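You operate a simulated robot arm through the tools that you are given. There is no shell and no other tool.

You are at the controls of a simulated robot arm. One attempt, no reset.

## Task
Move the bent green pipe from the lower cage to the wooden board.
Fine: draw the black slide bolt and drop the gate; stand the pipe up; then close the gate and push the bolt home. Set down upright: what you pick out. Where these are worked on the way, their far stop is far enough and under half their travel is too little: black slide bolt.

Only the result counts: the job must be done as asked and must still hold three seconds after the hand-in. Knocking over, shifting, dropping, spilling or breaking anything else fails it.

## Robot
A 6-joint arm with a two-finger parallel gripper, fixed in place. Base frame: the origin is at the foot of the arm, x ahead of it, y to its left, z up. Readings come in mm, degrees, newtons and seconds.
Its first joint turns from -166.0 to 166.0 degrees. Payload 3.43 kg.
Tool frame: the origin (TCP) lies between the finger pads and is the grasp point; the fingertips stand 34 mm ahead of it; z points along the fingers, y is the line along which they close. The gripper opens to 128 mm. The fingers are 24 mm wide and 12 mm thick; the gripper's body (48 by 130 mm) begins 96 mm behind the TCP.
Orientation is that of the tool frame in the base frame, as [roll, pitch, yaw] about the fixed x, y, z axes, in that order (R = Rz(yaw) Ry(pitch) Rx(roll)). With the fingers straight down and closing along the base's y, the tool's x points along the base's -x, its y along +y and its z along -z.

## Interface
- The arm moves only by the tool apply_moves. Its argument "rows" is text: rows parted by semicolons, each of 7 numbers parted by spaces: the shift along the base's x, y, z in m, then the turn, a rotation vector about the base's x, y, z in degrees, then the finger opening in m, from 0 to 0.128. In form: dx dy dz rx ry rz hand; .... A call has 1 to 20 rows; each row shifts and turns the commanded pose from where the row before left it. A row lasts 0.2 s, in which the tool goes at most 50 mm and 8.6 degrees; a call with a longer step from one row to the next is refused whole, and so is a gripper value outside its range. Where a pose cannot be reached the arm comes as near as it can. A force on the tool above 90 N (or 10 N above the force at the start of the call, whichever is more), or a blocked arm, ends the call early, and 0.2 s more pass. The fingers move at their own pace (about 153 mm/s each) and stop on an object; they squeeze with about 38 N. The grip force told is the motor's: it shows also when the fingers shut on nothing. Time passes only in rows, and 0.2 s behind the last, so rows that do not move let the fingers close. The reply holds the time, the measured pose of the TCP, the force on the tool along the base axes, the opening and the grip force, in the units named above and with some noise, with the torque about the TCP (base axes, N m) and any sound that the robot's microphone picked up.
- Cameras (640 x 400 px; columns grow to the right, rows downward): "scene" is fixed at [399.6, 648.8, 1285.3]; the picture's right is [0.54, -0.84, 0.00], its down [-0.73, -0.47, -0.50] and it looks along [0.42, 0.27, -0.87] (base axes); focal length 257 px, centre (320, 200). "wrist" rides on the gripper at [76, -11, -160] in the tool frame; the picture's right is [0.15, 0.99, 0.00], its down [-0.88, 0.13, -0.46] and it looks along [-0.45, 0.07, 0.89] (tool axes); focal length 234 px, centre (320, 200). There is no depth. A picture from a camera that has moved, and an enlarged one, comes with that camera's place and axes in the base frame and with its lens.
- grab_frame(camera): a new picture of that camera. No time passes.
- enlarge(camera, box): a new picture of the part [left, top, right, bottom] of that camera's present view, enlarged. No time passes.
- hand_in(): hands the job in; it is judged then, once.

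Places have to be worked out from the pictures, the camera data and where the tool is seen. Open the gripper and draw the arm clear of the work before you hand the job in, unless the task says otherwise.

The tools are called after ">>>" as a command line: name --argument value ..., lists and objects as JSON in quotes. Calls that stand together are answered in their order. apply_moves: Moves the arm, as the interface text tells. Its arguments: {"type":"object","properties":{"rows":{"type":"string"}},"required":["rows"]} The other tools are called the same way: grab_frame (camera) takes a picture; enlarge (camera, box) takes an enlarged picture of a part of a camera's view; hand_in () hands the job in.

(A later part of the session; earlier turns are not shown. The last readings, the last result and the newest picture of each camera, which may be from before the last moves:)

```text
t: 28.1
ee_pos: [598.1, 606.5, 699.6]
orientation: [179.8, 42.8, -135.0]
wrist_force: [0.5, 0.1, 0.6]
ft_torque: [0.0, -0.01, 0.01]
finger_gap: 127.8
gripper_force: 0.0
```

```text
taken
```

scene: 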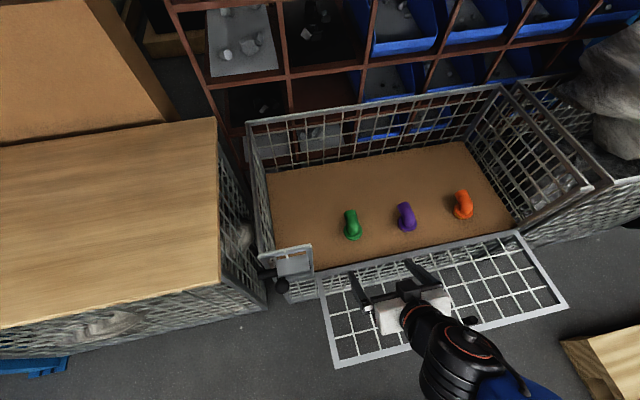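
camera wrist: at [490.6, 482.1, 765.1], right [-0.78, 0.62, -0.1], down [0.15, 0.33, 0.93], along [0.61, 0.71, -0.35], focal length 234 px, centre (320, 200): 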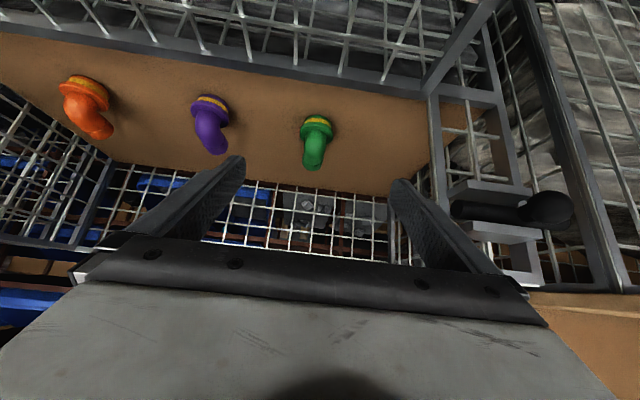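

Very good view. I'll zoom in on the green pipe in both cameras to measure it.

>>> enlarge --camera "wrist" --box '[250, 90, 390, 190]'

>>> enlarge --camera "wrist" --box '[30, 40, 460, 220]'

>>> enlarge --camera "scene" --box '[310, 190, 400, 255]'

```text
4.00 times, centred on (320, 140) of wrist
camera zoom: at [490.6, 482.1, 765.1], right [-0.78, 0.62, -0.1], down [0.15, 0.33, 0.93], along [0.61, 0.71, -0.35], focal length 937 px, centre (320, 440)
```

zoom: 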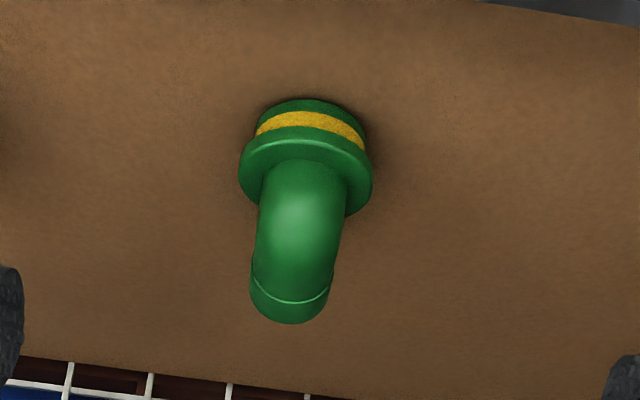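

```text
1.49 times, centred on (245, 130) of wrist
camera zoom: at [490.6, 482.1, 765.1], right [-0.78, 0.62, -0.1], down [0.15, 0.33, 0.93], along [0.61, 0.71, -0.35], focal length 348 px, centre (432, 304)
```

zoom: 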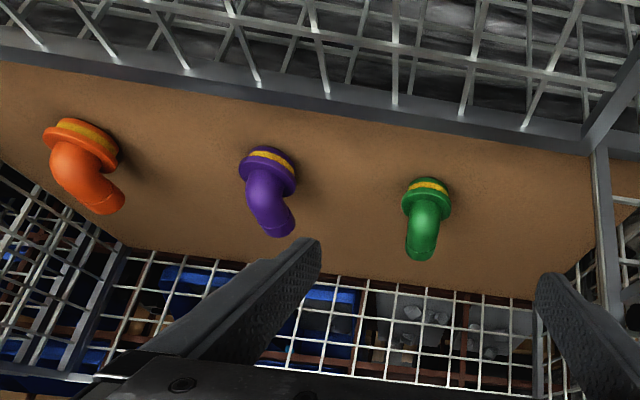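

```text
6.15 times, centred on (355, 222) of scene
camera zoom: at [399.6, 648.8, 1285.3], right [0.54, -0.84, 0.0], down [-0.73, -0.47, -0.5], along [0.42, 0.27, -0.87], focal length 1584 px, centre (105, 62)
```

zoom: 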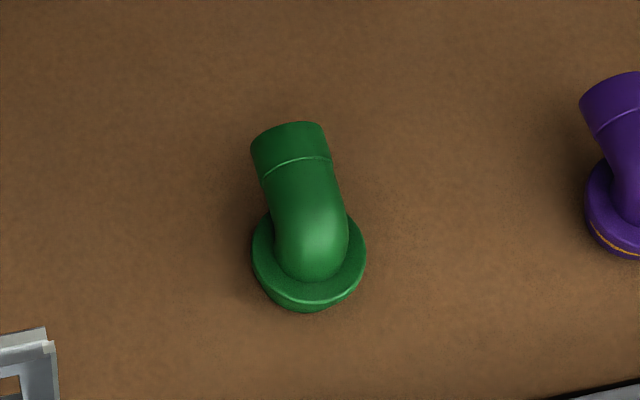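

Triangulation gives flange top ≈ (n 1043, t 0, z 510), floor z ≈ 486, and a 90° elbow whose horizontal tube axis is at z≈533, ending at n≈1099. Before gripping, I'll check the wooden surfaces to be sure which one is the board.

>>> enlarge --camera "scene" --box '[0, 100, 270, 400]'

>>> enlarge --camera "scene" --box '[540, 310, 640, 400]'

>>> enlarge --camera "scene" --box '[0, 0, 200, 130]'

```text
1.33 times, centred on (135, 250) of scene
camera zoom: at [399.6, 648.8, 1285.3], right [0.54, -0.84, 0.0], down [-0.73, -0.47, -0.5], along [0.42, 0.27, -0.87], focal length 343 px, centre (567, 133)
```

zoom: 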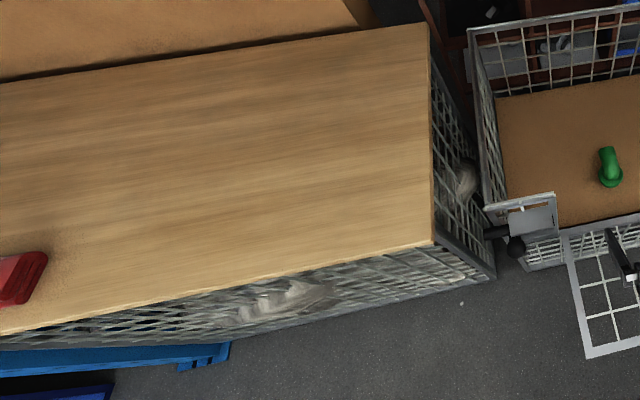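

```text
4.44 times, centred on (590, 355) of scene
camera zoom: at [399.6, 648.8, 1285.3], right [0.54, -0.84, 0.0], down [-0.73, -0.47, -0.5], along [0.42, 0.27, -0.87], focal length 1144 px, centre (-880, -489)
```

zoom: 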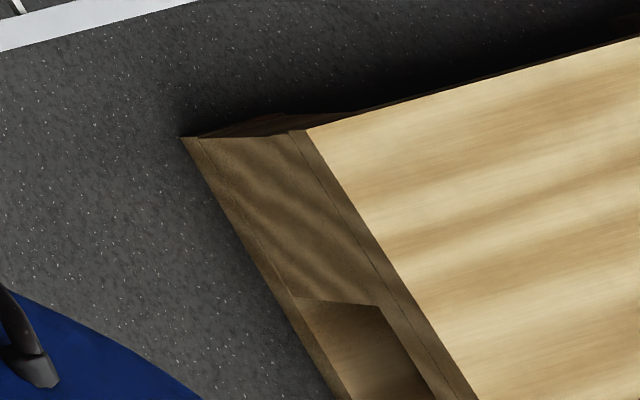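

```text
3.08 times, centred on (100, 65) of scene
camera zoom: at [399.6, 648.8, 1285.3], right [0.54, -0.84, 0.0], down [-0.73, -0.47, -0.5], along [0.42, 0.27, -0.87], focal length 792 px, centre (997, 615)
```

zoom: 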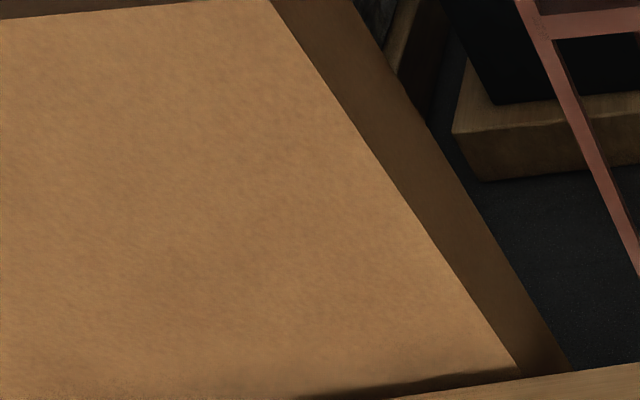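

The left surface is clearly a thin board lying on the neighbouring cage. There is also a wooden crate-like object at the lower right, so I'll back off to look at it and rule it out.

>>> apply_moves --rows "0 0 0.048 -6 6 0 0.128;0 0 0.048 -6 6 0 0.128;0 0 0.048 -6 6 0 0.128;0 0 0.048 -6 6 0 0.128;0 0 0.048 -6 6 0 0.128;-0.004 -0.045 0 0 0 -4.5 0.128;-0.004 -0.045 0 0 0 -4.5 0.128;-0.004 -0.045 0 0 0 -4.5 0.128;-0.004 -0.045 0 0 0 -4.5 0.128;-0.004 -0.045 0 0 0 -4.5 0.128;-0.004 -0.045 0 0 0 -4.5 0.128;-0.004 -0.045 0 0 0 -4.5 0.128;-0.004 -0.045 0 0 0 -4.5 0.128;-0.004 -0.045 0 0 0 -4.5 0.128;-0.004 -0.045 0 0 0 -4.5 0.128"

>>> grab_frame --camera "wrist"

>>> grab_frame --camera "scene"

```text
t: 31.3
ee_pos: [557.0, 154.4, 938.9]
orientation: [179.9, 0.3, 179.9]
wrist_force: [0.3, -0.3, -0.5]
ft_torque: [0.02, 0.02, 0.01]
finger_gap: 128.2
gripper_force: 0.1
```

```text
taken
camera wrist: at [481.7, 143.4, 1098.6], right [-0.15, 0.99, 0.0], down [0.88, 0.13, 0.46], along [0.46, 0.07, -0.89], focal length 234 px, centre (320, 200)
```

wrist: 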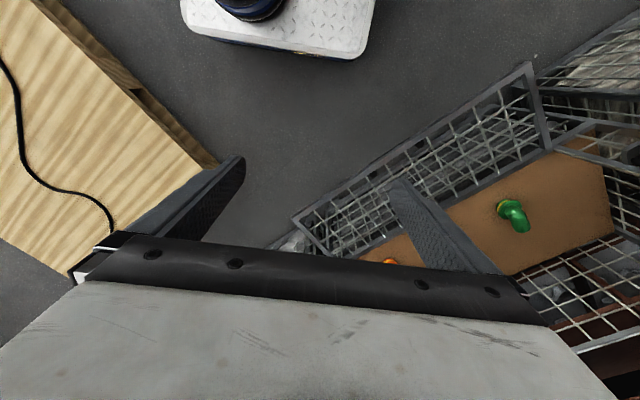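

```text
taken
```

scene: 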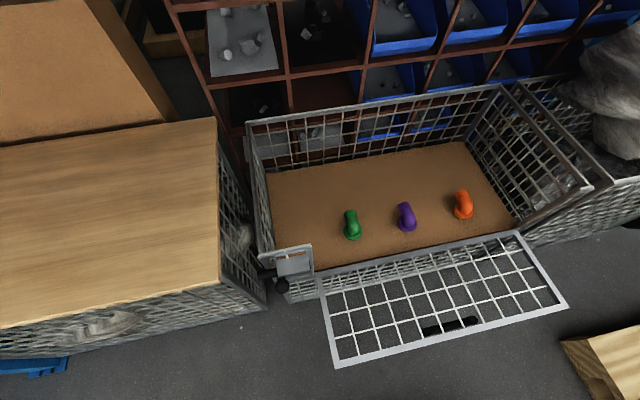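

The other wooden object is a thick crate with a cable on it. I'll take one more look with it centred to be sure.

>>> apply_moves --rows "0 -0.045 0 0 0 -5 0.128;0 -0.045 0 0 0 -5 0.128;0 -0.045 0 0 0 -5 0.128;0 -0.045 0 0 0 -5 0.128;0 -0.045 0 0 0 -5 0.128;0 -0.045 0 0 0 -5 0.128;0 -0.045 0 0 0 -5 0.128;0 -0.045 0 0 0 -5 0.128"

>>> grab_frame --camera "wrist"

```text
t: 33.1
ee_pos: [556.6, -205.5, 937.3]
orientation: [179.9, 0.3, 139.9]
wrist_force: [-0.8, -0.5, 0.6]
ft_torque: [0.01, -0.01, -0.01]
finger_gap: 127.9
gripper_force: 0.0
```

```text
taken
camera wrist: at [490.4, -165.1, 1096.5], right [0.53, 0.85, 0.0], down [0.76, -0.47, 0.46], along [0.39, -0.24, -0.89], focal length 234 px, centre (320, 200)
```

wrist: 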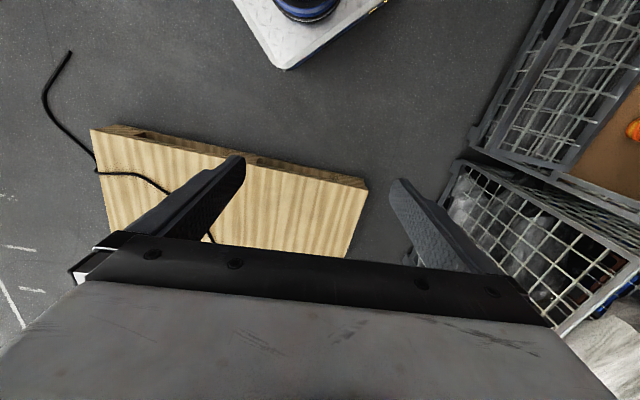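

That object is a low crate or pallet on the ground with a cable draped over it, so the board on top of the neighbouring cage is the target. Returning to face the cage.

>>> apply_moves --rows "0.0039 0.0487 0 0 0 5 0.128;0.0039 0.0487 0 0 0 5 0.128;0.0039 0.0487 0 0 0 5 0.128;0.0039 0.0487 0 0 0 5 0.128;0.0039 0.0487 0 0 0 5 0.128;0.0039 0.0487 0 0 0 5 0.128;0.0039 0.0487 0 0 0 5 0.128;0.0039 0.0487 0 0 0 5 0.128;0.0039 0.0487 0 0 0 5 0.128;0.0039 0.0487 0 0 0 5 0.128;0.0039 0.0487 0 0 0 5 0.128;0.0039 0.0487 0 0 0 5 0.128;0.0039 0.0487 0 0 0 5 0.128;0.0039 0.0487 0 0 0 5 0.128;0.0039 0.0487 0 0 0 5 0.128;0.0039 0.0487 0 0 0 5 0.128;0.0039 0.0487 0 0 0 5.1 0.128"

```text
t: 36.7
ee_pos: [625.9, 625.3, 941.7]
orientation: [179.7, 0.4, -135.0]
wrist_force: [0.9, -0.6, 1.4]
ft_torque: [0.1, 0.01, 0.01]
finger_gap: 127.8
gripper_force: 0.1
```

Now tilting about 42° toward the cage while lowering, to get a closer front view of the pipe between the open fingers.

>>> apply_moves --rows "0.008 0.008 -0.046 6 -6 0 0.128;0.008 0.008 -0.046 6 -6 0 0.128;0.008 0.008 -0.046 6 -6 0 0.128;0.008 0.008 -0.046 6 -6 0 0.128;0.008 0.008 -0.046 6 -6 0 0.128;0.010 0.010 -0.02 0 0 0 0.128;0.010 0.010 -0.02 0 0 0 0.128;0 0 0 0 0 0 0.128"

>>> grab_frame --camera "wrist"

>>> enlarge --camera "wrist" --box '[230, 80, 410, 260]'

>>> grab_frame --camera "scene"

```text
t: 38.5
ee_pos: [685.5, 683.8, 669.7]
orientation: [179.9, 42.8, -134.9]
wrist_force: [-0.2, -0.3, -0.5]
ft_torque: [-0.02, -0.02, 0.02]
finger_gap: 128.0
gripper_force: 0.0
```

```text
taken
camera wrist: at [576.9, 560.3, 734.7], right [-0.78, 0.62, -0.1], down [0.15, 0.33, 0.93], along [0.61, 0.71, -0.35], focal length 234 px, centre (320, 200)
```

wrist: 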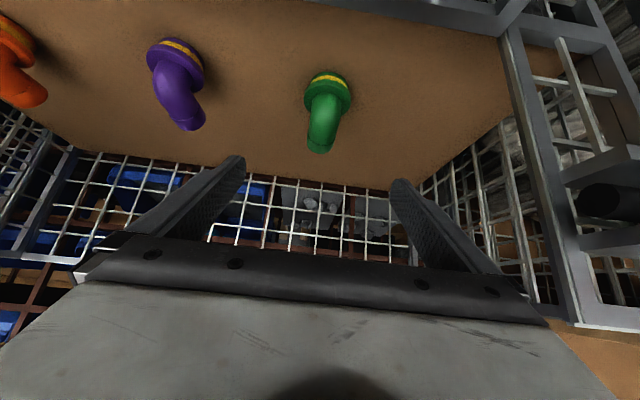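

```text
2.22 times, centred on (320, 170) of wrist
camera zoom: at [576.9, 560.3, 734.7], right [-0.78, 0.62, -0.1], down [0.15, 0.33, 0.93], along [0.61, 0.71, -0.35], focal length 520 px, centre (320, 267)
```

zoom: 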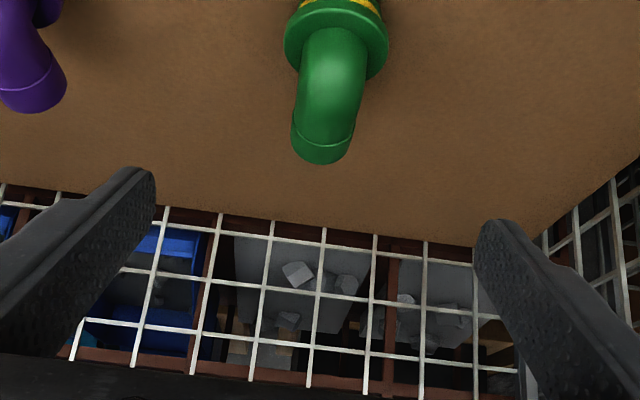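

```text
taken
```

scene: 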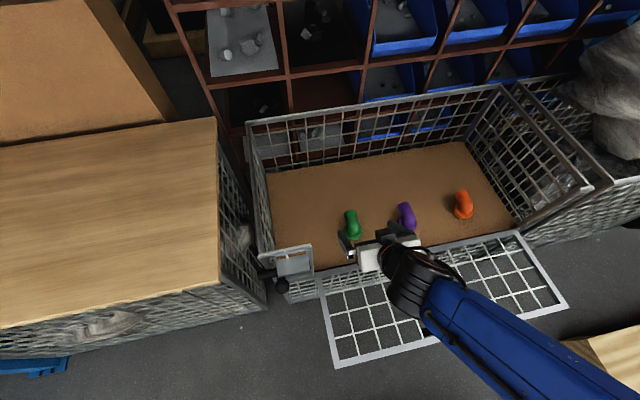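

The measurements agree: flange top ≈ (n 1040, t 1, z 510), elbow end ≈ (n 1099, t 3, z 553). I'll move in toward the grasp with the fingers straddling the tube.

>>> apply_moves --rows "0.0087 0.0097 -0.020 0 0 0 0.128;0.0087 0.0097 -0.020 0 0 0 0.128;0.0087 0.0097 -0.020 0 0 0 0.128;0.0087 0.0097 -0.020 0 0 0 0.128;0 0 0 0 0 0 0.128"

>>> grab_frame --camera "wrist"

>>> enlarge --camera "scene" --box '[300, 180, 450, 290]'

```text
t: 39.7
ee_pos: [718.1, 722.4, 589.3]
orientation: [179.9, 42.8, -134.8]
wrist_force: [0.4, 0.8, 1.6]
ft_torque: [-0.03, 0.02, 0.01]
finger_gap: 127.9
gripper_force: 0.1
```

```text
taken
camera wrist: at [610.8, 598.6, 654.1], right [-0.78, 0.62, -0.1], down [0.15, 0.33, 0.93], along [0.61, 0.71, -0.35], focal length 234 px, centre (320, 200)
```

wrist: 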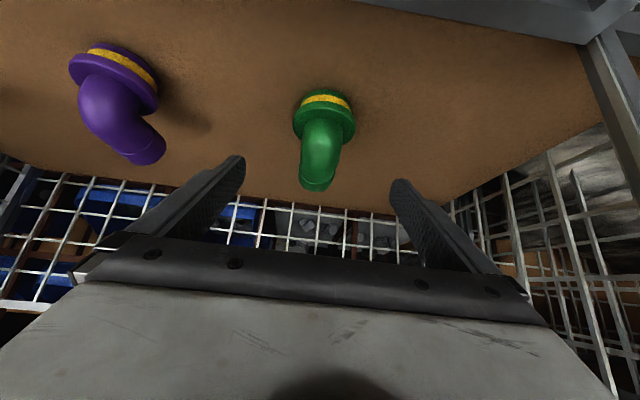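

```text
3.64 times, centred on (375, 235) of scene
camera zoom: at [399.6, 648.8, 1285.3], right [0.54, -0.84, 0.0], down [-0.73, -0.47, -0.5], along [0.42, 0.27, -0.87], focal length 936 px, centre (120, 73)
```

zoom: 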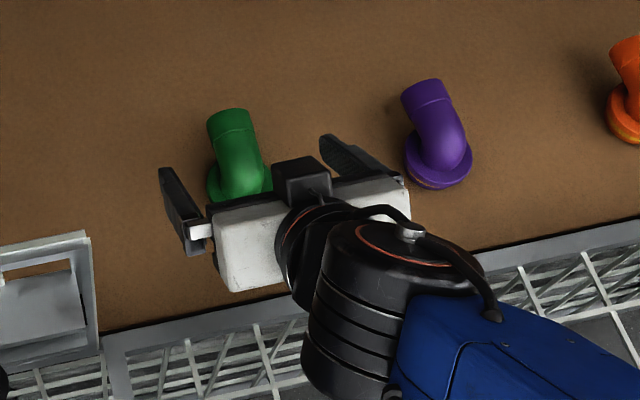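

I'll zoom in on the pipe from this nearer pose to refine the grasp point.

>>> enlarge --camera "wrist" --box '[260, 70, 390, 200]'

```text
3.08 times, centred on (325, 135) of wrist
camera zoom: at [610.8, 598.6, 654.1], right [-0.78, 0.62, -0.1], down [0.15, 0.33, 0.93], along [0.61, 0.71, -0.35], focal length 720 px, centre (305, 400)
```

zoom: 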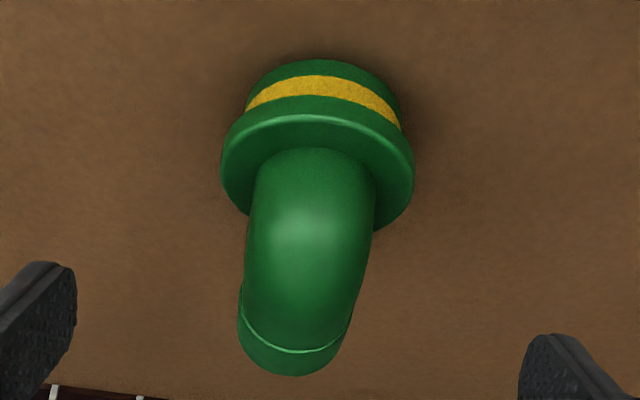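

Refined values: flange centre n≈1041, t≈1, tube about 40 mm wide, slightly toward +t at its end. I'll go to the final grasp pose (n≈1045, z≈550), keeping the fingertips just above the flange.

>>> apply_moves --rows "0.0065 0.0060 -0.0131 0 0 0 0.128;0.0065 0.0060 -0.0131 0 0 0 0.128;0.0065 0.0060 -0.0131 0 0 0 0.128;0 0 0 0 0 0 0.128;0 0 0 0 0 0 0.128"

>>> grab_frame --camera "wrist"

>>> enlarge --camera "scene" --box '[300, 180, 450, 290]'

```text
t: 40.9
ee_pos: [738.2, 740.4, 550.1]
orientation: [180.0, 42.7, -134.9]
wrist_force: [-0.3, -0.9, -0.3]
ft_torque: [0.01, -0.02, -0.01]
finger_gap: 127.9
gripper_force: 0.0
```

```text
taken
camera wrist: at [631.1, 616.3, 614.9], right [-0.78, 0.62, -0.1], down [0.15, 0.33, 0.93], along [0.61, 0.71, -0.35], focal length 234 px, centre (320, 200)
```

wrist: 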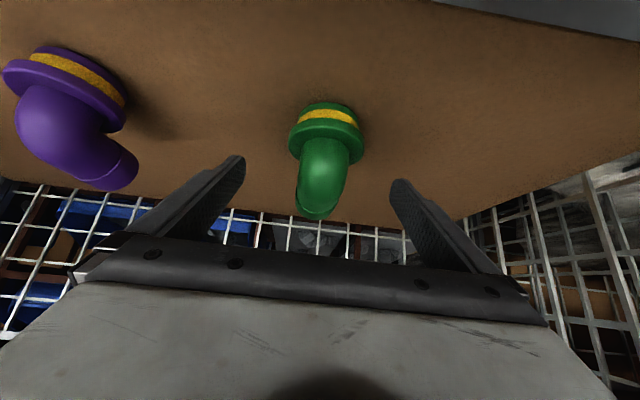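

```text
3.64 times, centred on (375, 235) of scene
camera zoom: at [399.6, 648.8, 1285.3], right [0.54, -0.84, 0.0], down [-0.73, -0.47, -0.5], along [0.42, 0.27, -0.87], focal length 936 px, centre (120, 73)
```

zoom: 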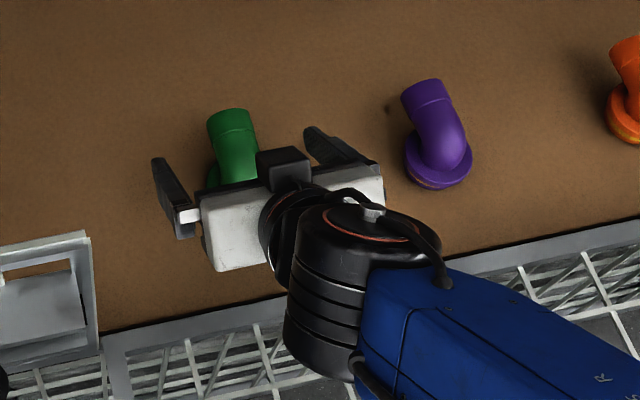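

Aligned: the elbow sits between the pads with the tips just above the flange. Closing the fingers.

>>> apply_moves --rows "0 0 0 0 0 0 0.090;0 0 0 0 0 0 0.060;0 0 0 0 0 0 0.045;0 0 0 0 0 0 0.030;0 0 0 0 0 0 0.020;0 0 0 0 0 0 0.020"

>>> grab_frame --camera "wrist"

>>> enlarge --camera "wrist" --box '[240, 80, 400, 240]'

```text
t: 42.3
ee_pos: [738.3, 740.7, 549.9]
orientation: [179.9, 42.7, -134.9]
wrist_force: [-0.1, 0.6, 0.8]
ft_torque: [-0.03, 0.01, 0.01]
finger_gap: 36.8
gripper_force: 37.7
```

```text
taken
camera wrist: at [631.0, 616.3, 615.0], right [-0.78, 0.62, -0.1], down [0.15, 0.33, 0.93], along [0.61, 0.71, -0.35], focal length 234 px, centre (320, 200)
```

wrist: 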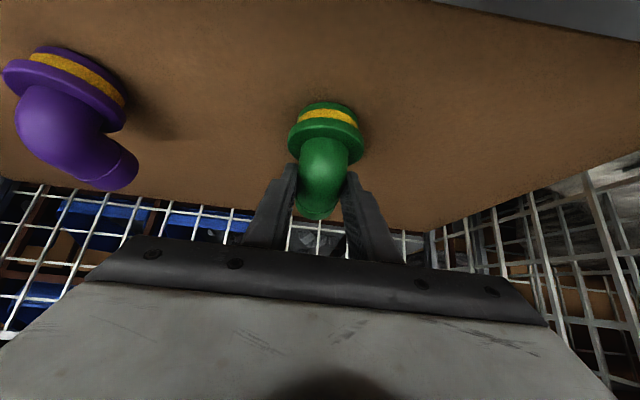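

```text
2.50 times, centred on (320, 160) of wrist
camera zoom: at [631.0, 616.3, 615.0], right [-0.78, 0.62, -0.1], down [0.15, 0.33, 0.93], along [0.61, 0.71, -0.35], focal length 585 px, centre (320, 300)
```

zoom: 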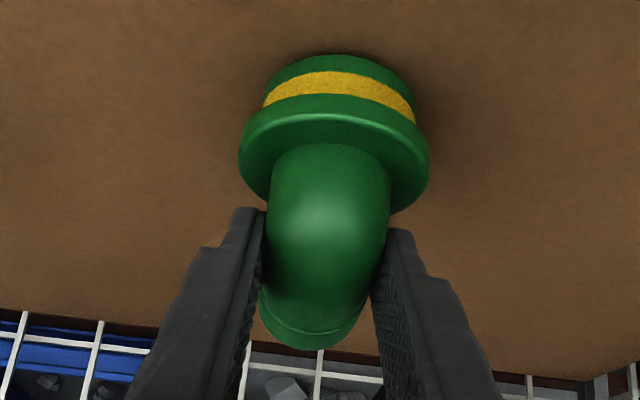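

Gripped: gap 36.8 mm, 38 N, pipe undisturbed. Lifting 20 mm slowly to check the hold.

>>> apply_moves --rows "0 0 0.004 0 0 0 0.020;0 0 0.006 0 0 0 0.020;0 0 0.010 0 0 0 0.020;0 0 0 0 0 0 0.020"

>>> grab_frame --camera "wrist"

>>> enlarge --camera "wrist" --box '[240, 80, 400, 240]'

```text
t: 43.3
ee_pos: [738.1, 739.6, 569.6]
orientation: [179.9, 42.7, -134.8]
wrist_force: [0.1, 0.0, -1.8]
ft_torque: [0.01, -0.01, 0.01]
finger_gap: 36.7
gripper_force: 38.2
```

```text
taken
camera wrist: at [630.9, 616.7, 634.9], right [-0.78, 0.62, -0.1], down [0.15, 0.33, 0.93], along [0.61, 0.71, -0.35], focal length 234 px, centre (320, 200)
```

wrist: 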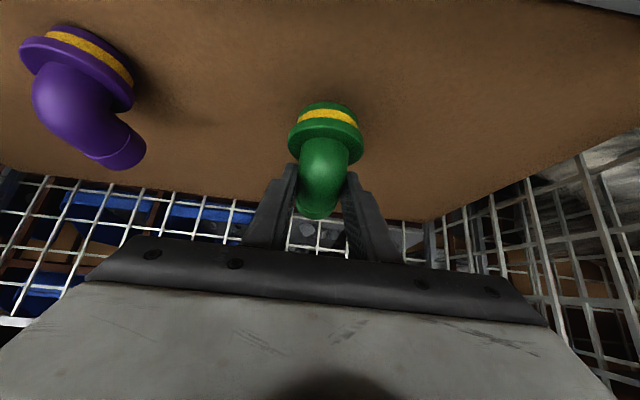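

```text
2.50 times, centred on (320, 160) of wrist
camera zoom: at [630.9, 616.7, 634.9], right [-0.78, 0.62, -0.1], down [0.15, 0.33, 0.93], along [0.61, 0.71, -0.35], focal length 585 px, centre (320, 300)
```

zoom: 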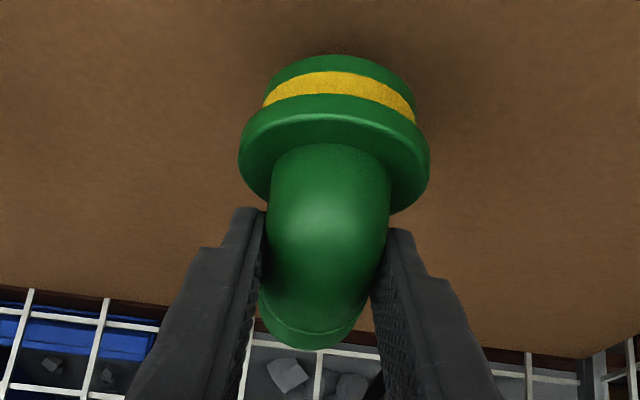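

The pipe is held firmly without slipping (about 1.8 N). Raising it well above the cage walls and the board level, drawing slightly back.

>>> apply_moves --rows "-0.004 -0.004 0.030 0 0 0 0.020;-0.0075 -0.0075 0.043 0 0 0 0.020;-0.0075 -0.0075 0.043 0 0 0 0.020;-0.0075 -0.0075 0.043 0 0 0 0.020;-0.0075 -0.0075 0.043 0 0 0 0.020;-0.0075 -0.0075 0.043 0 0 0 0.020;-0.0075 -0.0075 0.043 0 0 0 0.020;-0.004 -0.004 0.020 0 0 0 0.020;0 0 0 0 0 0 0.020"

>>> grab_frame --camera "wrist"

>>> grab_frame --camera "scene"

```text
t: 45.3
ee_pos: [683.9, 685.7, 877.6]
orientation: [179.9, 42.8, -134.9]
wrist_force: [-0.6, 0.3, -0.6]
ft_torque: [-0.02, 0.02, -0.03]
finger_gap: 36.6
gripper_force: 38.1
```

```text
taken
camera wrist: at [576.3, 562.1, 942.9], right [-0.78, 0.62, -0.1], down [0.15, 0.33, 0.93], along [0.61, 0.71, -0.35], focal length 234 px, centre (320, 200)
```

wrist: 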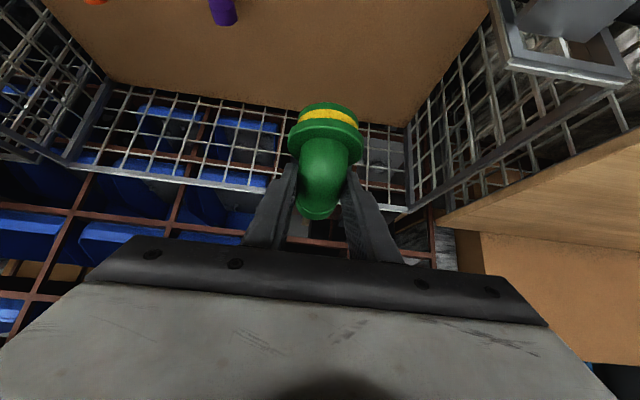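

```text
taken
```

scene: 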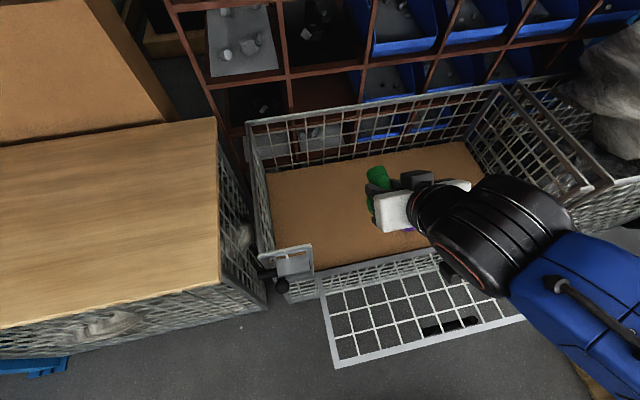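

The pipe is upright and clear at z≈878 TCP. Moving left in +t over the board, with the foot at about z≈813.

>>> apply_moves --rows "-0.0200 0.0200 0 0 0 0 0.020;-0.0293 0.0293 0 0 0 0 0.020;-0.0293 0.0293 0 0 0 0 0.020;-0.0293 0.0293 0 0 0 0 0.020;-0.0293 0.0293 0 0 0 0 0.020;-0.0293 0.0293 0 0 0 0 0.020;-0.0293 0.0293 0 0 0 0 0.020;-0.0293 0.0293 0 0 0 0 0.020;-0.0293 0.0293 0 0 0 0 0.020;-0.0293 0.0293 0 0 0 0 0.020;-0.0100 0.0100 0 0 0 0 0.020;0 0 0 0 0 0 0.020"

>>> grab_frame --camera "wrist"

>>> grab_frame --camera "scene"

```text
t: 47.9
ee_pos: [390.3, 981.2, 876.9]
orientation: [180.0, 42.7, -134.9]
wrist_force: [-0.6, 0.1, -1.6]
ft_torque: [-0.02, 0.01, -0.03]
finger_gap: 36.7
gripper_force: 37.9
```

```text
taken
camera wrist: at [282.5, 857.2, 942.1], right [-0.78, 0.62, -0.1], down [0.15, 0.33, 0.93], along [0.61, 0.71, -0.35], focal length 234 px, centre (320, 200)
```

wrist: 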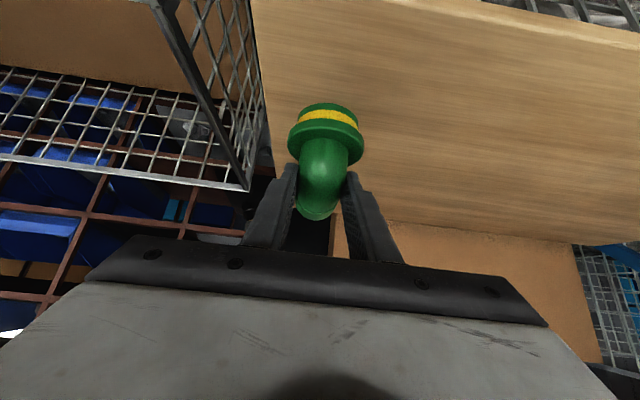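

```text
taken
```

scene: 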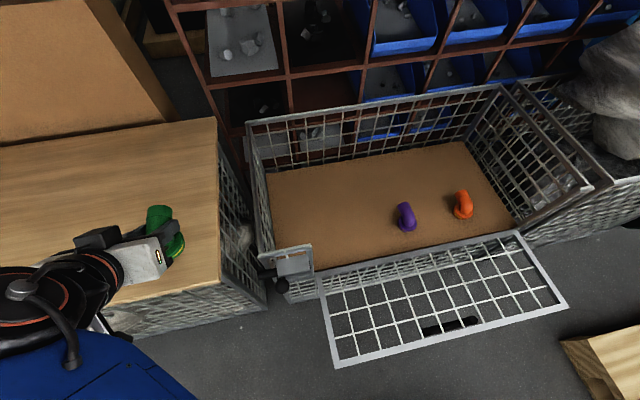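

Over the board: pipe foot about n 966, t 417, roughly 70 mm inside both edges. Lowering to just above the expected contact height.

>>> apply_moves --rows "0 0 -0.010 0 0 0 0.020;0 0 -0.012 0 0 0 0.020;0 0 -0.012 0 0 0 0.020;0 0 -0.008 0 0 0 0.020;0 0 0 0 0 0 0.020"

>>> grab_frame --camera "wrist"

>>> enlarge --camera "scene" --box '[80, 180, 240, 300]'

>>> enlarge --camera "wrist" --box '[240, 70, 400, 230]'

```text
t: 49.1
ee_pos: [391.4, 981.1, 835.5]
orientation: [180.0, 42.8, -134.8]
wrist_force: [-0.8, -0.5, -0.8]
ft_torque: [0.03, 0.01, 0.02]
finger_gap: 36.6
gripper_force: 38.2
```

```text
taken
camera wrist: at [283.6, 856.8, 900.8], right [-0.78, 0.62, -0.1], down [0.15, 0.33, 0.93], along [0.61, 0.71, -0.35], focal length 234 px, centre (320, 200)
```

wrist: 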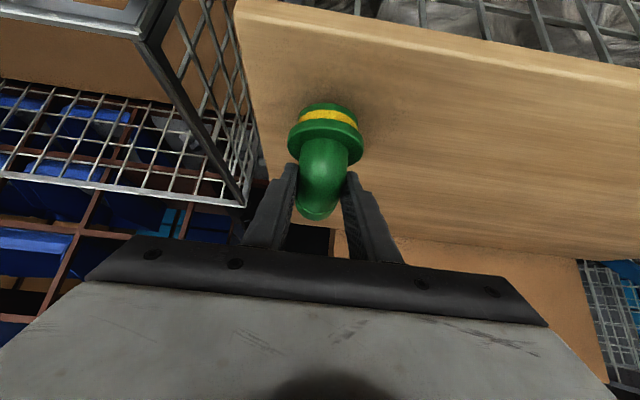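

```text
3.33 times, centred on (160, 240) of scene
camera zoom: at [399.6, 648.8, 1285.3], right [0.54, -0.84, 0.0], down [-0.73, -0.47, -0.5], along [0.42, 0.27, -0.87], focal length 858 px, centre (853, 67)
```

zoom: 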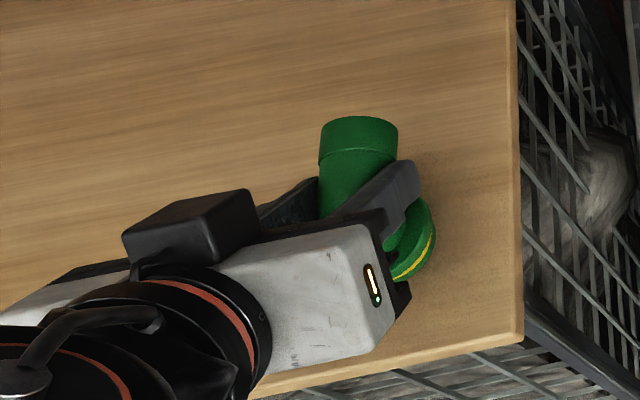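

```text
2.50 times, centred on (320, 150) of wrist
camera zoom: at [283.6, 856.8, 900.8], right [-0.78, 0.62, -0.1], down [0.15, 0.33, 0.93], along [0.61, 0.71, -0.35], focal length 585 px, centre (320, 325)
```

zoom: 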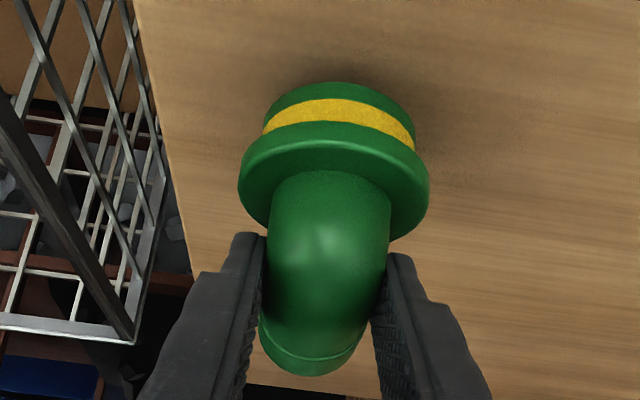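

About 10–15 mm to go by my estimate. I'll descend in small steps, watching the vertical force for touch-down.

>>> apply_moves --rows "0 0 -0.003 0 0 0 0.020;0 0 -0.003 0 0 0 0.020;0 0 0 0 0 0 0.020"

>>> enlarge --camera "wrist" --box '[240, 70, 400, 230]'

```text
t: 49.9
ee_pos: [392.0, 980.2, 830.0]
orientation: [-180.0, 42.7, -134.8]
wrist_force: [-0.2, -0.5, -1.1]
ft_torque: [0.0, 0.03, -0.02]
finger_gap: 36.6
gripper_force: 37.7
```

```text
2.50 times, centred on (320, 150) of wrist
camera zoom: at [284.4, 856.7, 895.4], right [-0.78, 0.62, -0.1], down [0.15, 0.33, 0.93], along [0.61, 0.71, -0.35], focal length 585 px, centre (320, 325)
```

zoom: 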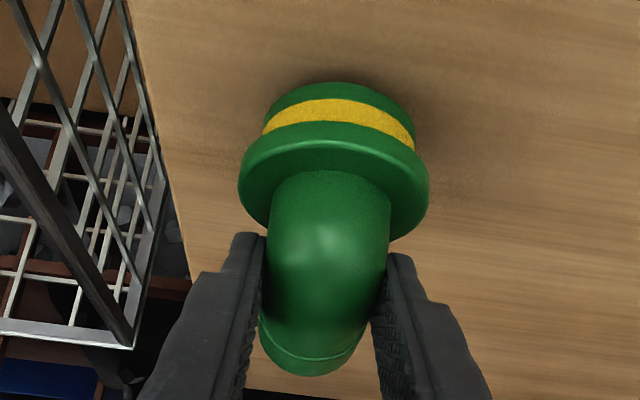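

No contact yet at 830. Continuing in 2 mm steps.

>>> apply_moves --rows "0 0 -0.002 0 0 0 0.020;0 0 -0.002 0 0 0 0.020;0 0 0 0 0 0 0.020"

>>> apply_moves --rows "0 0 -0.002 0 0 0 0.020;0 0 0 0 0 0 0.020"

```text
t: 50.7
ee_pos: [391.8, 980.1, 826.3]
orientation: [180.0, 42.8, -135.0]
wrist_force: [-0.1, -0.6, -1.1]
ft_torque: [-0.01, -0.01, 0.01]
finger_gap: 36.5
gripper_force: 37.6
```

```text
t: 51.3
ee_pos: [391.6, 980.5, 825.5]
orientation: [179.9, 42.9, -134.9]
wrist_force: [1.0, -0.3, 2.1]
ft_torque: [-0.08, -0.08, 0.03]
finger_gap: 36.8
gripper_force: 37.8
```

The force rose from -1.1 to +2.1 N, so the foot is touching. One more millimetre to confirm.

>>> apply_moves --rows "0 0 -0.001 0 0 0 0.020;0 0 0 0 0 0 0.020"

>>> enlarge --camera "wrist" --box '[240, 70, 400, 230]'

>>> enlarge --camera "scene" --box '[80, 180, 240, 300]'

```text
t: 51.9
ee_pos: [390.9, 980.6, 824.3]
orientation: [179.9, 42.8, -134.9]
wrist_force: [2.8, 3.0, 11.3]
ft_torque: [0.04, -0.1, 0.02]
finger_gap: 36.5
gripper_force: 37.6
```

```text
2.50 times, centred on (320, 150) of wrist
camera zoom: at [284.3, 856.5, 889.6], right [-0.78, 0.62, -0.1], down [0.15, 0.33, 0.93], along [0.61, 0.71, -0.35], focal length 585 px, centre (320, 325)
```

zoom: 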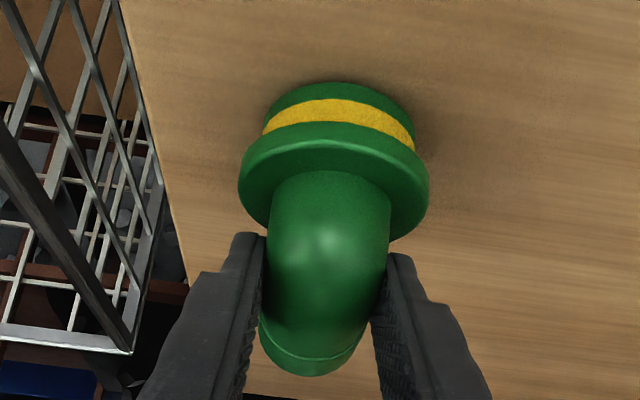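

```text
3.33 times, centred on (160, 240) of scene
camera zoom: at [399.6, 648.8, 1285.3], right [0.54, -0.84, 0.0], down [-0.73, -0.47, -0.5], along [0.42, 0.27, -0.87], focal length 858 px, centre (853, 67)
```

zoom: 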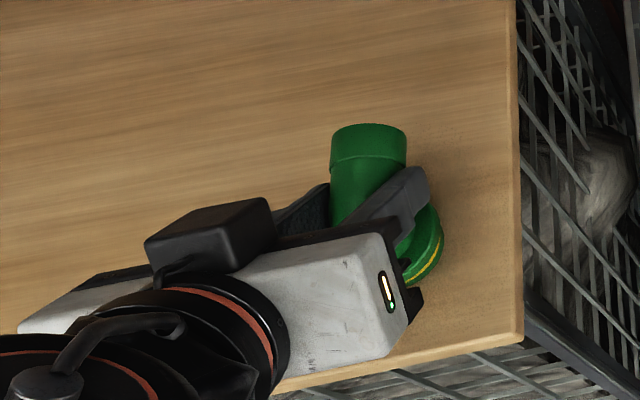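

Firm contact at TCP z≈824 (11 N). I'll relax 1 mm, open gently, and hold still to let the pipe settle.

>>> apply_moves --rows "0 0 0.001 0 0 0 0.020;0 0 0 0 0 0 0.040;0 0 0 0 0 0 0.050;0 0 0 0 0 0 0.070;0 0 0 0 0 0 0.090;0 0 0 0 0 0 0.110"

>>> grab_frame --camera "wrist"

```text
t: 53.3
ee_pos: [391.8, 981.2, 824.5]
orientation: [-180.0, 42.7, -134.9]
wrist_force: [-1.4, 0.4, -0.3]
ft_torque: [0.0, -0.02, -0.03]
finger_gap: 110.1
gripper_force: 0.1
```

```text
taken
camera wrist: at [284.4, 857.3, 889.2], right [-0.78, 0.62, -0.1], down [0.15, 0.33, 0.93], along [0.61, 0.71, -0.35], focal length 234 px, centre (320, 200)
```

wrist: 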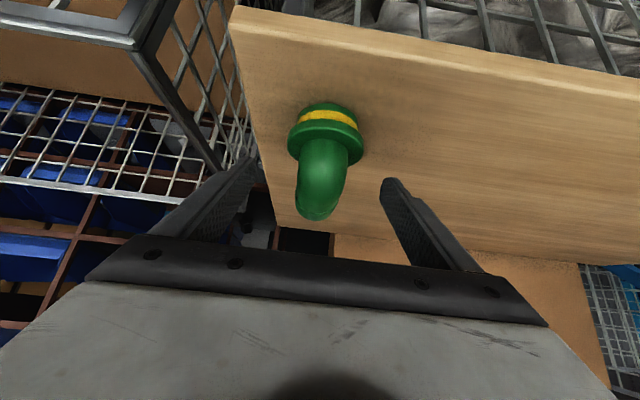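

The pipe stands upright and free. Retreating straight back along the tool axis.

>>> apply_moves --rows "-0.0100 -0.0100 0.015 0 0 0 0.110;-0.0191 -0.0191 0.029 0 0 0 0.110;-0.0191 -0.0191 0.029 0 0 0 0.110;-0.0191 -0.0191 0.029 0 0 0 0.110;-0.0191 -0.0191 0.020 0 0 0 0.110;0 0 0 0 0 0 0.110"

>>> grab_frame --camera "wrist"

>>> grab_frame --camera "scene"

```text
t: 54.7
ee_pos: [303.4, 895.0, 946.1]
orientation: [179.9, 42.7, -134.8]
wrist_force: [0.2, -0.4, -0.2]
ft_torque: [-0.02, 0.01, 0.03]
finger_gap: 109.9
gripper_force: 0.0
```

```text
taken
camera wrist: at [195.9, 770.2, 1011.5], right [-0.78, 0.62, -0.1], down [0.15, 0.33, 0.93], along [0.61, 0.71, -0.35], focal length 234 px, centre (320, 200)
```

wrist: 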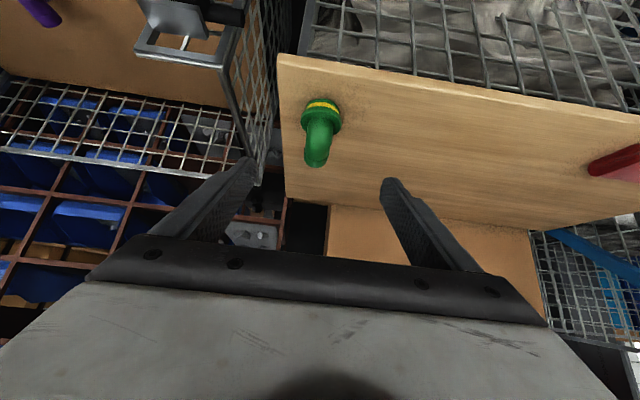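

```text
taken
```

scene: 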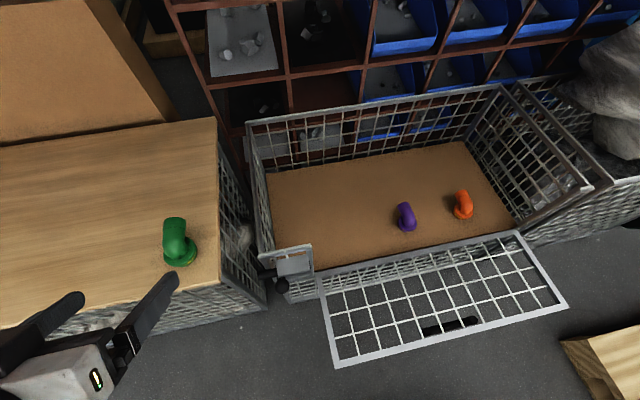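

The pipe stands upright on the board. Next is closing the gate, so I'll zoom on it to measure the outer rail before choosing how to lift it.

>>> enlarge --camera "scene" --box '[310, 220, 590, 380]'

>>> enlarge --camera "scene" --box '[140, 200, 220, 280]'

```text
2.29 times, centred on (450, 300) of scene
camera zoom: at [399.6, 648.8, 1285.3], right [0.54, -0.84, 0.0], down [-0.73, -0.47, -0.5], along [0.42, 0.27, -0.87], focal length 588 px, centre (23, -29)
```

zoom: 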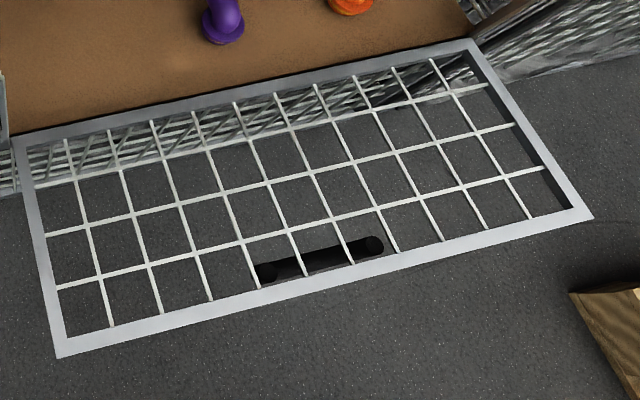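

```text
5.00 times, centred on (180, 240) of scene
camera zoom: at [399.6, 648.8, 1285.3], right [0.54, -0.84, 0.0], down [-0.73, -0.47, -0.5], along [0.42, 0.27, -0.87], focal length 1287 px, centre (1020, 0)
```

zoom: 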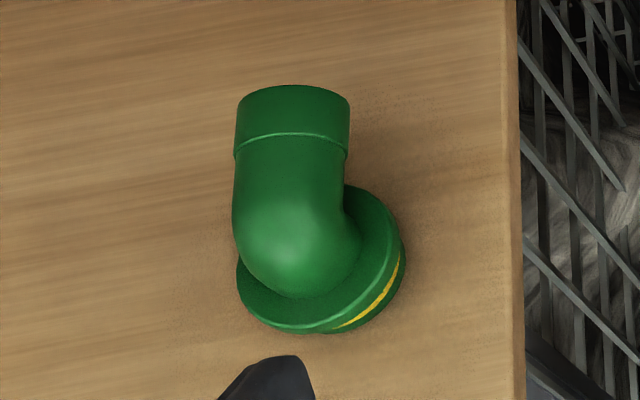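

The pipe is good. The gate's outer rail is now at n≈689–709, z≈491–508, spanning t from +149 to -534. I'll close the fingers, travel over to t≈-420 in front of the gate edge, then tilt to about 60° so the tips can hook under the rail.

>>> apply_moves --rows "0.0248 -0.0410 -0.0026 0 0 0 0.08;0.0248 -0.0410 -0.0026 0 0 0 0.04;0.0248 -0.0410 -0.0026 0 0 0 0;0.0248 -0.0410 -0.0026 0 0 0 0;0.0248 -0.0410 -0.0026 0 0 0 0;0.0248 -0.0410 -0.0026 0 0 0 0;0.0248 -0.0410 -0.0026 0 0 0 0;0.0248 -0.0410 -0.0026 0 0 0 0;0.0248 -0.0410 -0.0026 0 0 0 0;0.0248 -0.0410 -0.0026 0 0 0 0;0.0248 -0.0410 -0.0026 0 0 0 0;0.0248 -0.0410 -0.0026 0 0 0 0;0.0248 -0.0410 -0.0026 0 0 0 0;0.0248 -0.0410 -0.0026 0 0 0 0;0.0248 -0.0410 -0.0026 0 0 0 0;0.0248 -0.0410 -0.0026 0 0 0 0;0.0248 -0.0410 -0.0026 0 0 0 0;0.0248 -0.0410 -0.0026 0 0 0 0"

>>> grab_frame --camera "scene"

>>> grab_frame --camera "wrist"

```text
t: 58.5
ee_pos: [752.9, 156.3, 896.6]
orientation: [179.9, 42.7, -134.9]
wrist_force: [0.1, -0.6, -0.2]
ft_torque: [0.0, 0.01, 0.02]
finger_gap: 0.0
gripper_force: 32.7
```

```text
taken
```

scene: 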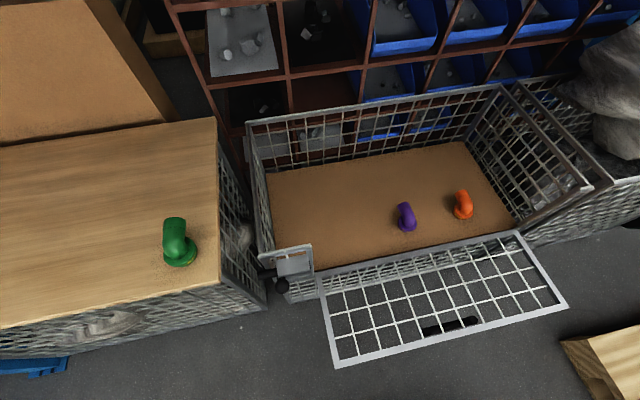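

```text
taken
camera wrist: at [645.9, 31.5, 962.2], right [-0.78, 0.62, -0.1], down [0.15, 0.33, 0.93], along [0.61, 0.71, -0.35], focal length 234 px, centre (320, 200)
```

wrist: 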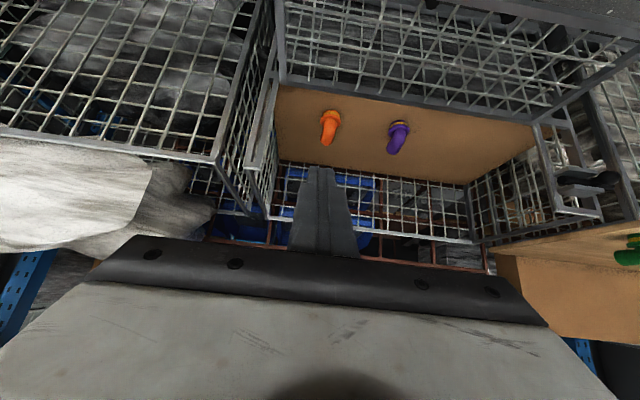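

In place at n≈643, t≈-422. I'll tilt about 17° more and descend in front of the gate edge, keeping the tips at n≈660.

>>> apply_moves --rows "-0.0065 -0.0065 -0.040 6 -6 0 0;-0.0065 -0.0065 -0.040 6 -6 0 0;0 0 -0.047 0 0 0 0;0 0 -0.047 0 0 0 0;0 0 -0.047 0 0 0 0;0 0 -0.047 0 0 0 0;0 0 -0.047 0 0 0 0;0 0 -0.030 0 0 0 0;0 0 0 0 0 0 0"

>>> grab_frame --camera "scene"

>>> grab_frame --camera "wrist"

```text
t: 60.5
ee_pos: [797.9, 152.7, 584.6]
orientation: [-179.9, 59.6, -134.8]
wrist_force: [-0.2, 0.4, 1.1]
ft_torque: [-0.01, 0.0, 0.03]
finger_gap: 0.0
gripper_force: 32.4
out of reach, approached as far as the arm can: row 5, 6, 7, 8
```

```text
taken
```

scene: 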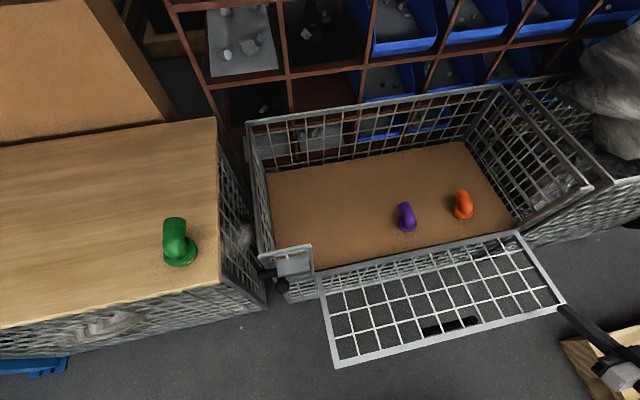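

```text
taken
camera wrist: at [682.7, 21.4, 598.9], right [-0.75, 0.64, -0.13], down [-0.06, 0.13, 0.99], along [0.65, 0.75, -0.06], focal length 234 px, centre (320, 200)
```

wrist: 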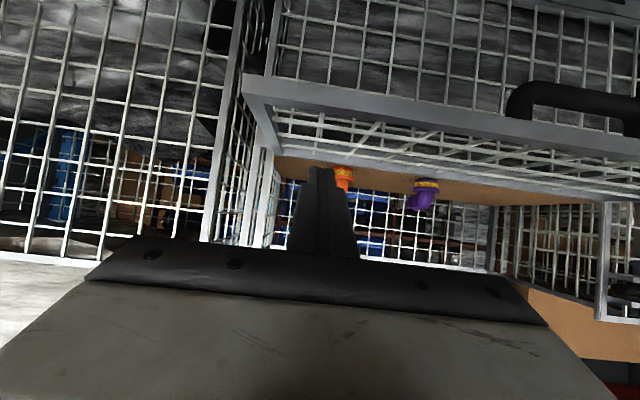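

That tool direction puts the wrist too close to the base (inner reach limit). I'll back up and yaw the tool about 37° so the wrist stays further out, then retry at the right part of the gate.

>>> apply_moves --rows "0 0 0.045 0 0 0 0;0 0 0.020 0 0 7.5 0;0 0 0 0 0 7.5 0;0 0 0 0 0 7.5 0;0 0 0 0 0 7.5 0;0 0 0 0 0 7.5 0;0 0 0 0 0 0 0"

>>> grab_frame --camera "wrist"

```text
t: 62.1
ee_pos: [798.8, 154.6, 648.4]
orientation: [180.0, 59.8, -97.4]
wrist_force: [0.1, 0.3, 0.0]
ft_torque: [0.01, 0.03, 0.03]
finger_gap: 0.0
gripper_force: 32.7
```

```text
taken
camera wrist: at [788.1, -21.0, 663.9], right [-0.99, 0.05, -0.13], down [-0.12, 0.07, 0.99], along [0.06, 1.0, -0.06], focal length 234 px, centre (320, 200)
```

wrist: 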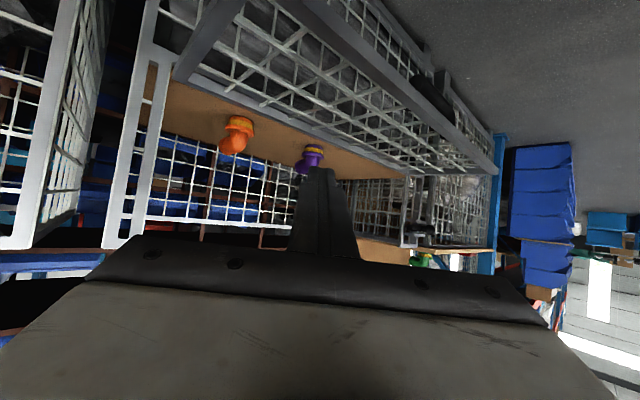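

Yawed fine, and the commanded base matches the measured pose. Now I'll back the tips out to n≈670 and descend in front of the gate edge to z≈470.

>>> apply_moves --rows "-0.0255 -0.0255 0 0 0 0 0;0 0 -0.040 0 0 0 0;0 0 -0.045 0 0 0 0;0 0 -0.045 0 0 0 0;0 0 -0.045 0 0 0 0;0 0 0 0 0 0 0"

>>> grab_frame --camera "wrist"

>>> enlarge --camera "scene" --box '[440, 220, 640, 400]'

```text
t: 63.5
ee_pos: [770.1, 130.5, 473.2]
orientation: [-180.0, 59.8, -97.4]
wrist_force: [-0.8, 0.5, 1.0]
ft_torque: [-0.01, -0.03, -0.03]
finger_gap: 0.0
gripper_force: 33.2
```

```text
taken
camera wrist: at [759.8, -45.6, 487.6], right [-0.99, 0.05, -0.13], down [-0.12, 0.07, 0.99], along [0.06, 1.0, -0.06], focal length 234 px, centre (320, 200)
```

wrist: 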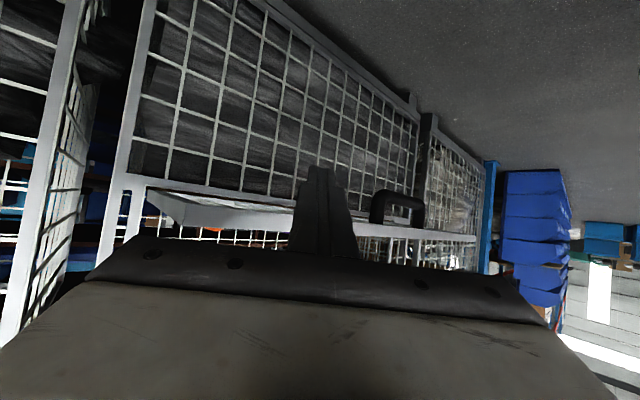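

```text
2.22 times, centred on (540, 310) of scene
camera zoom: at [399.6, 648.8, 1285.3], right [0.54, -0.84, 0.0], down [-0.73, -0.47, -0.5], along [0.42, 0.27, -0.87], focal length 572 px, centre (-169, -44)
```

zoom: 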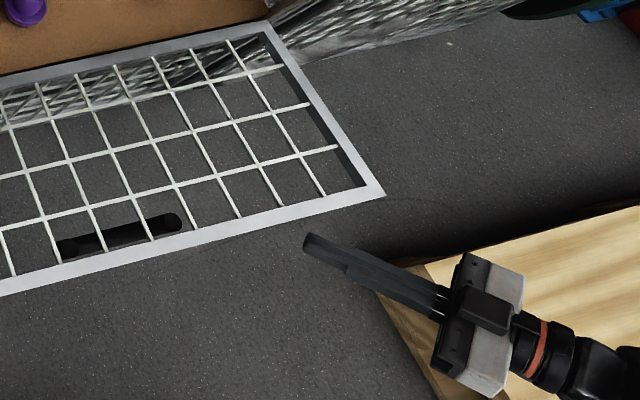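

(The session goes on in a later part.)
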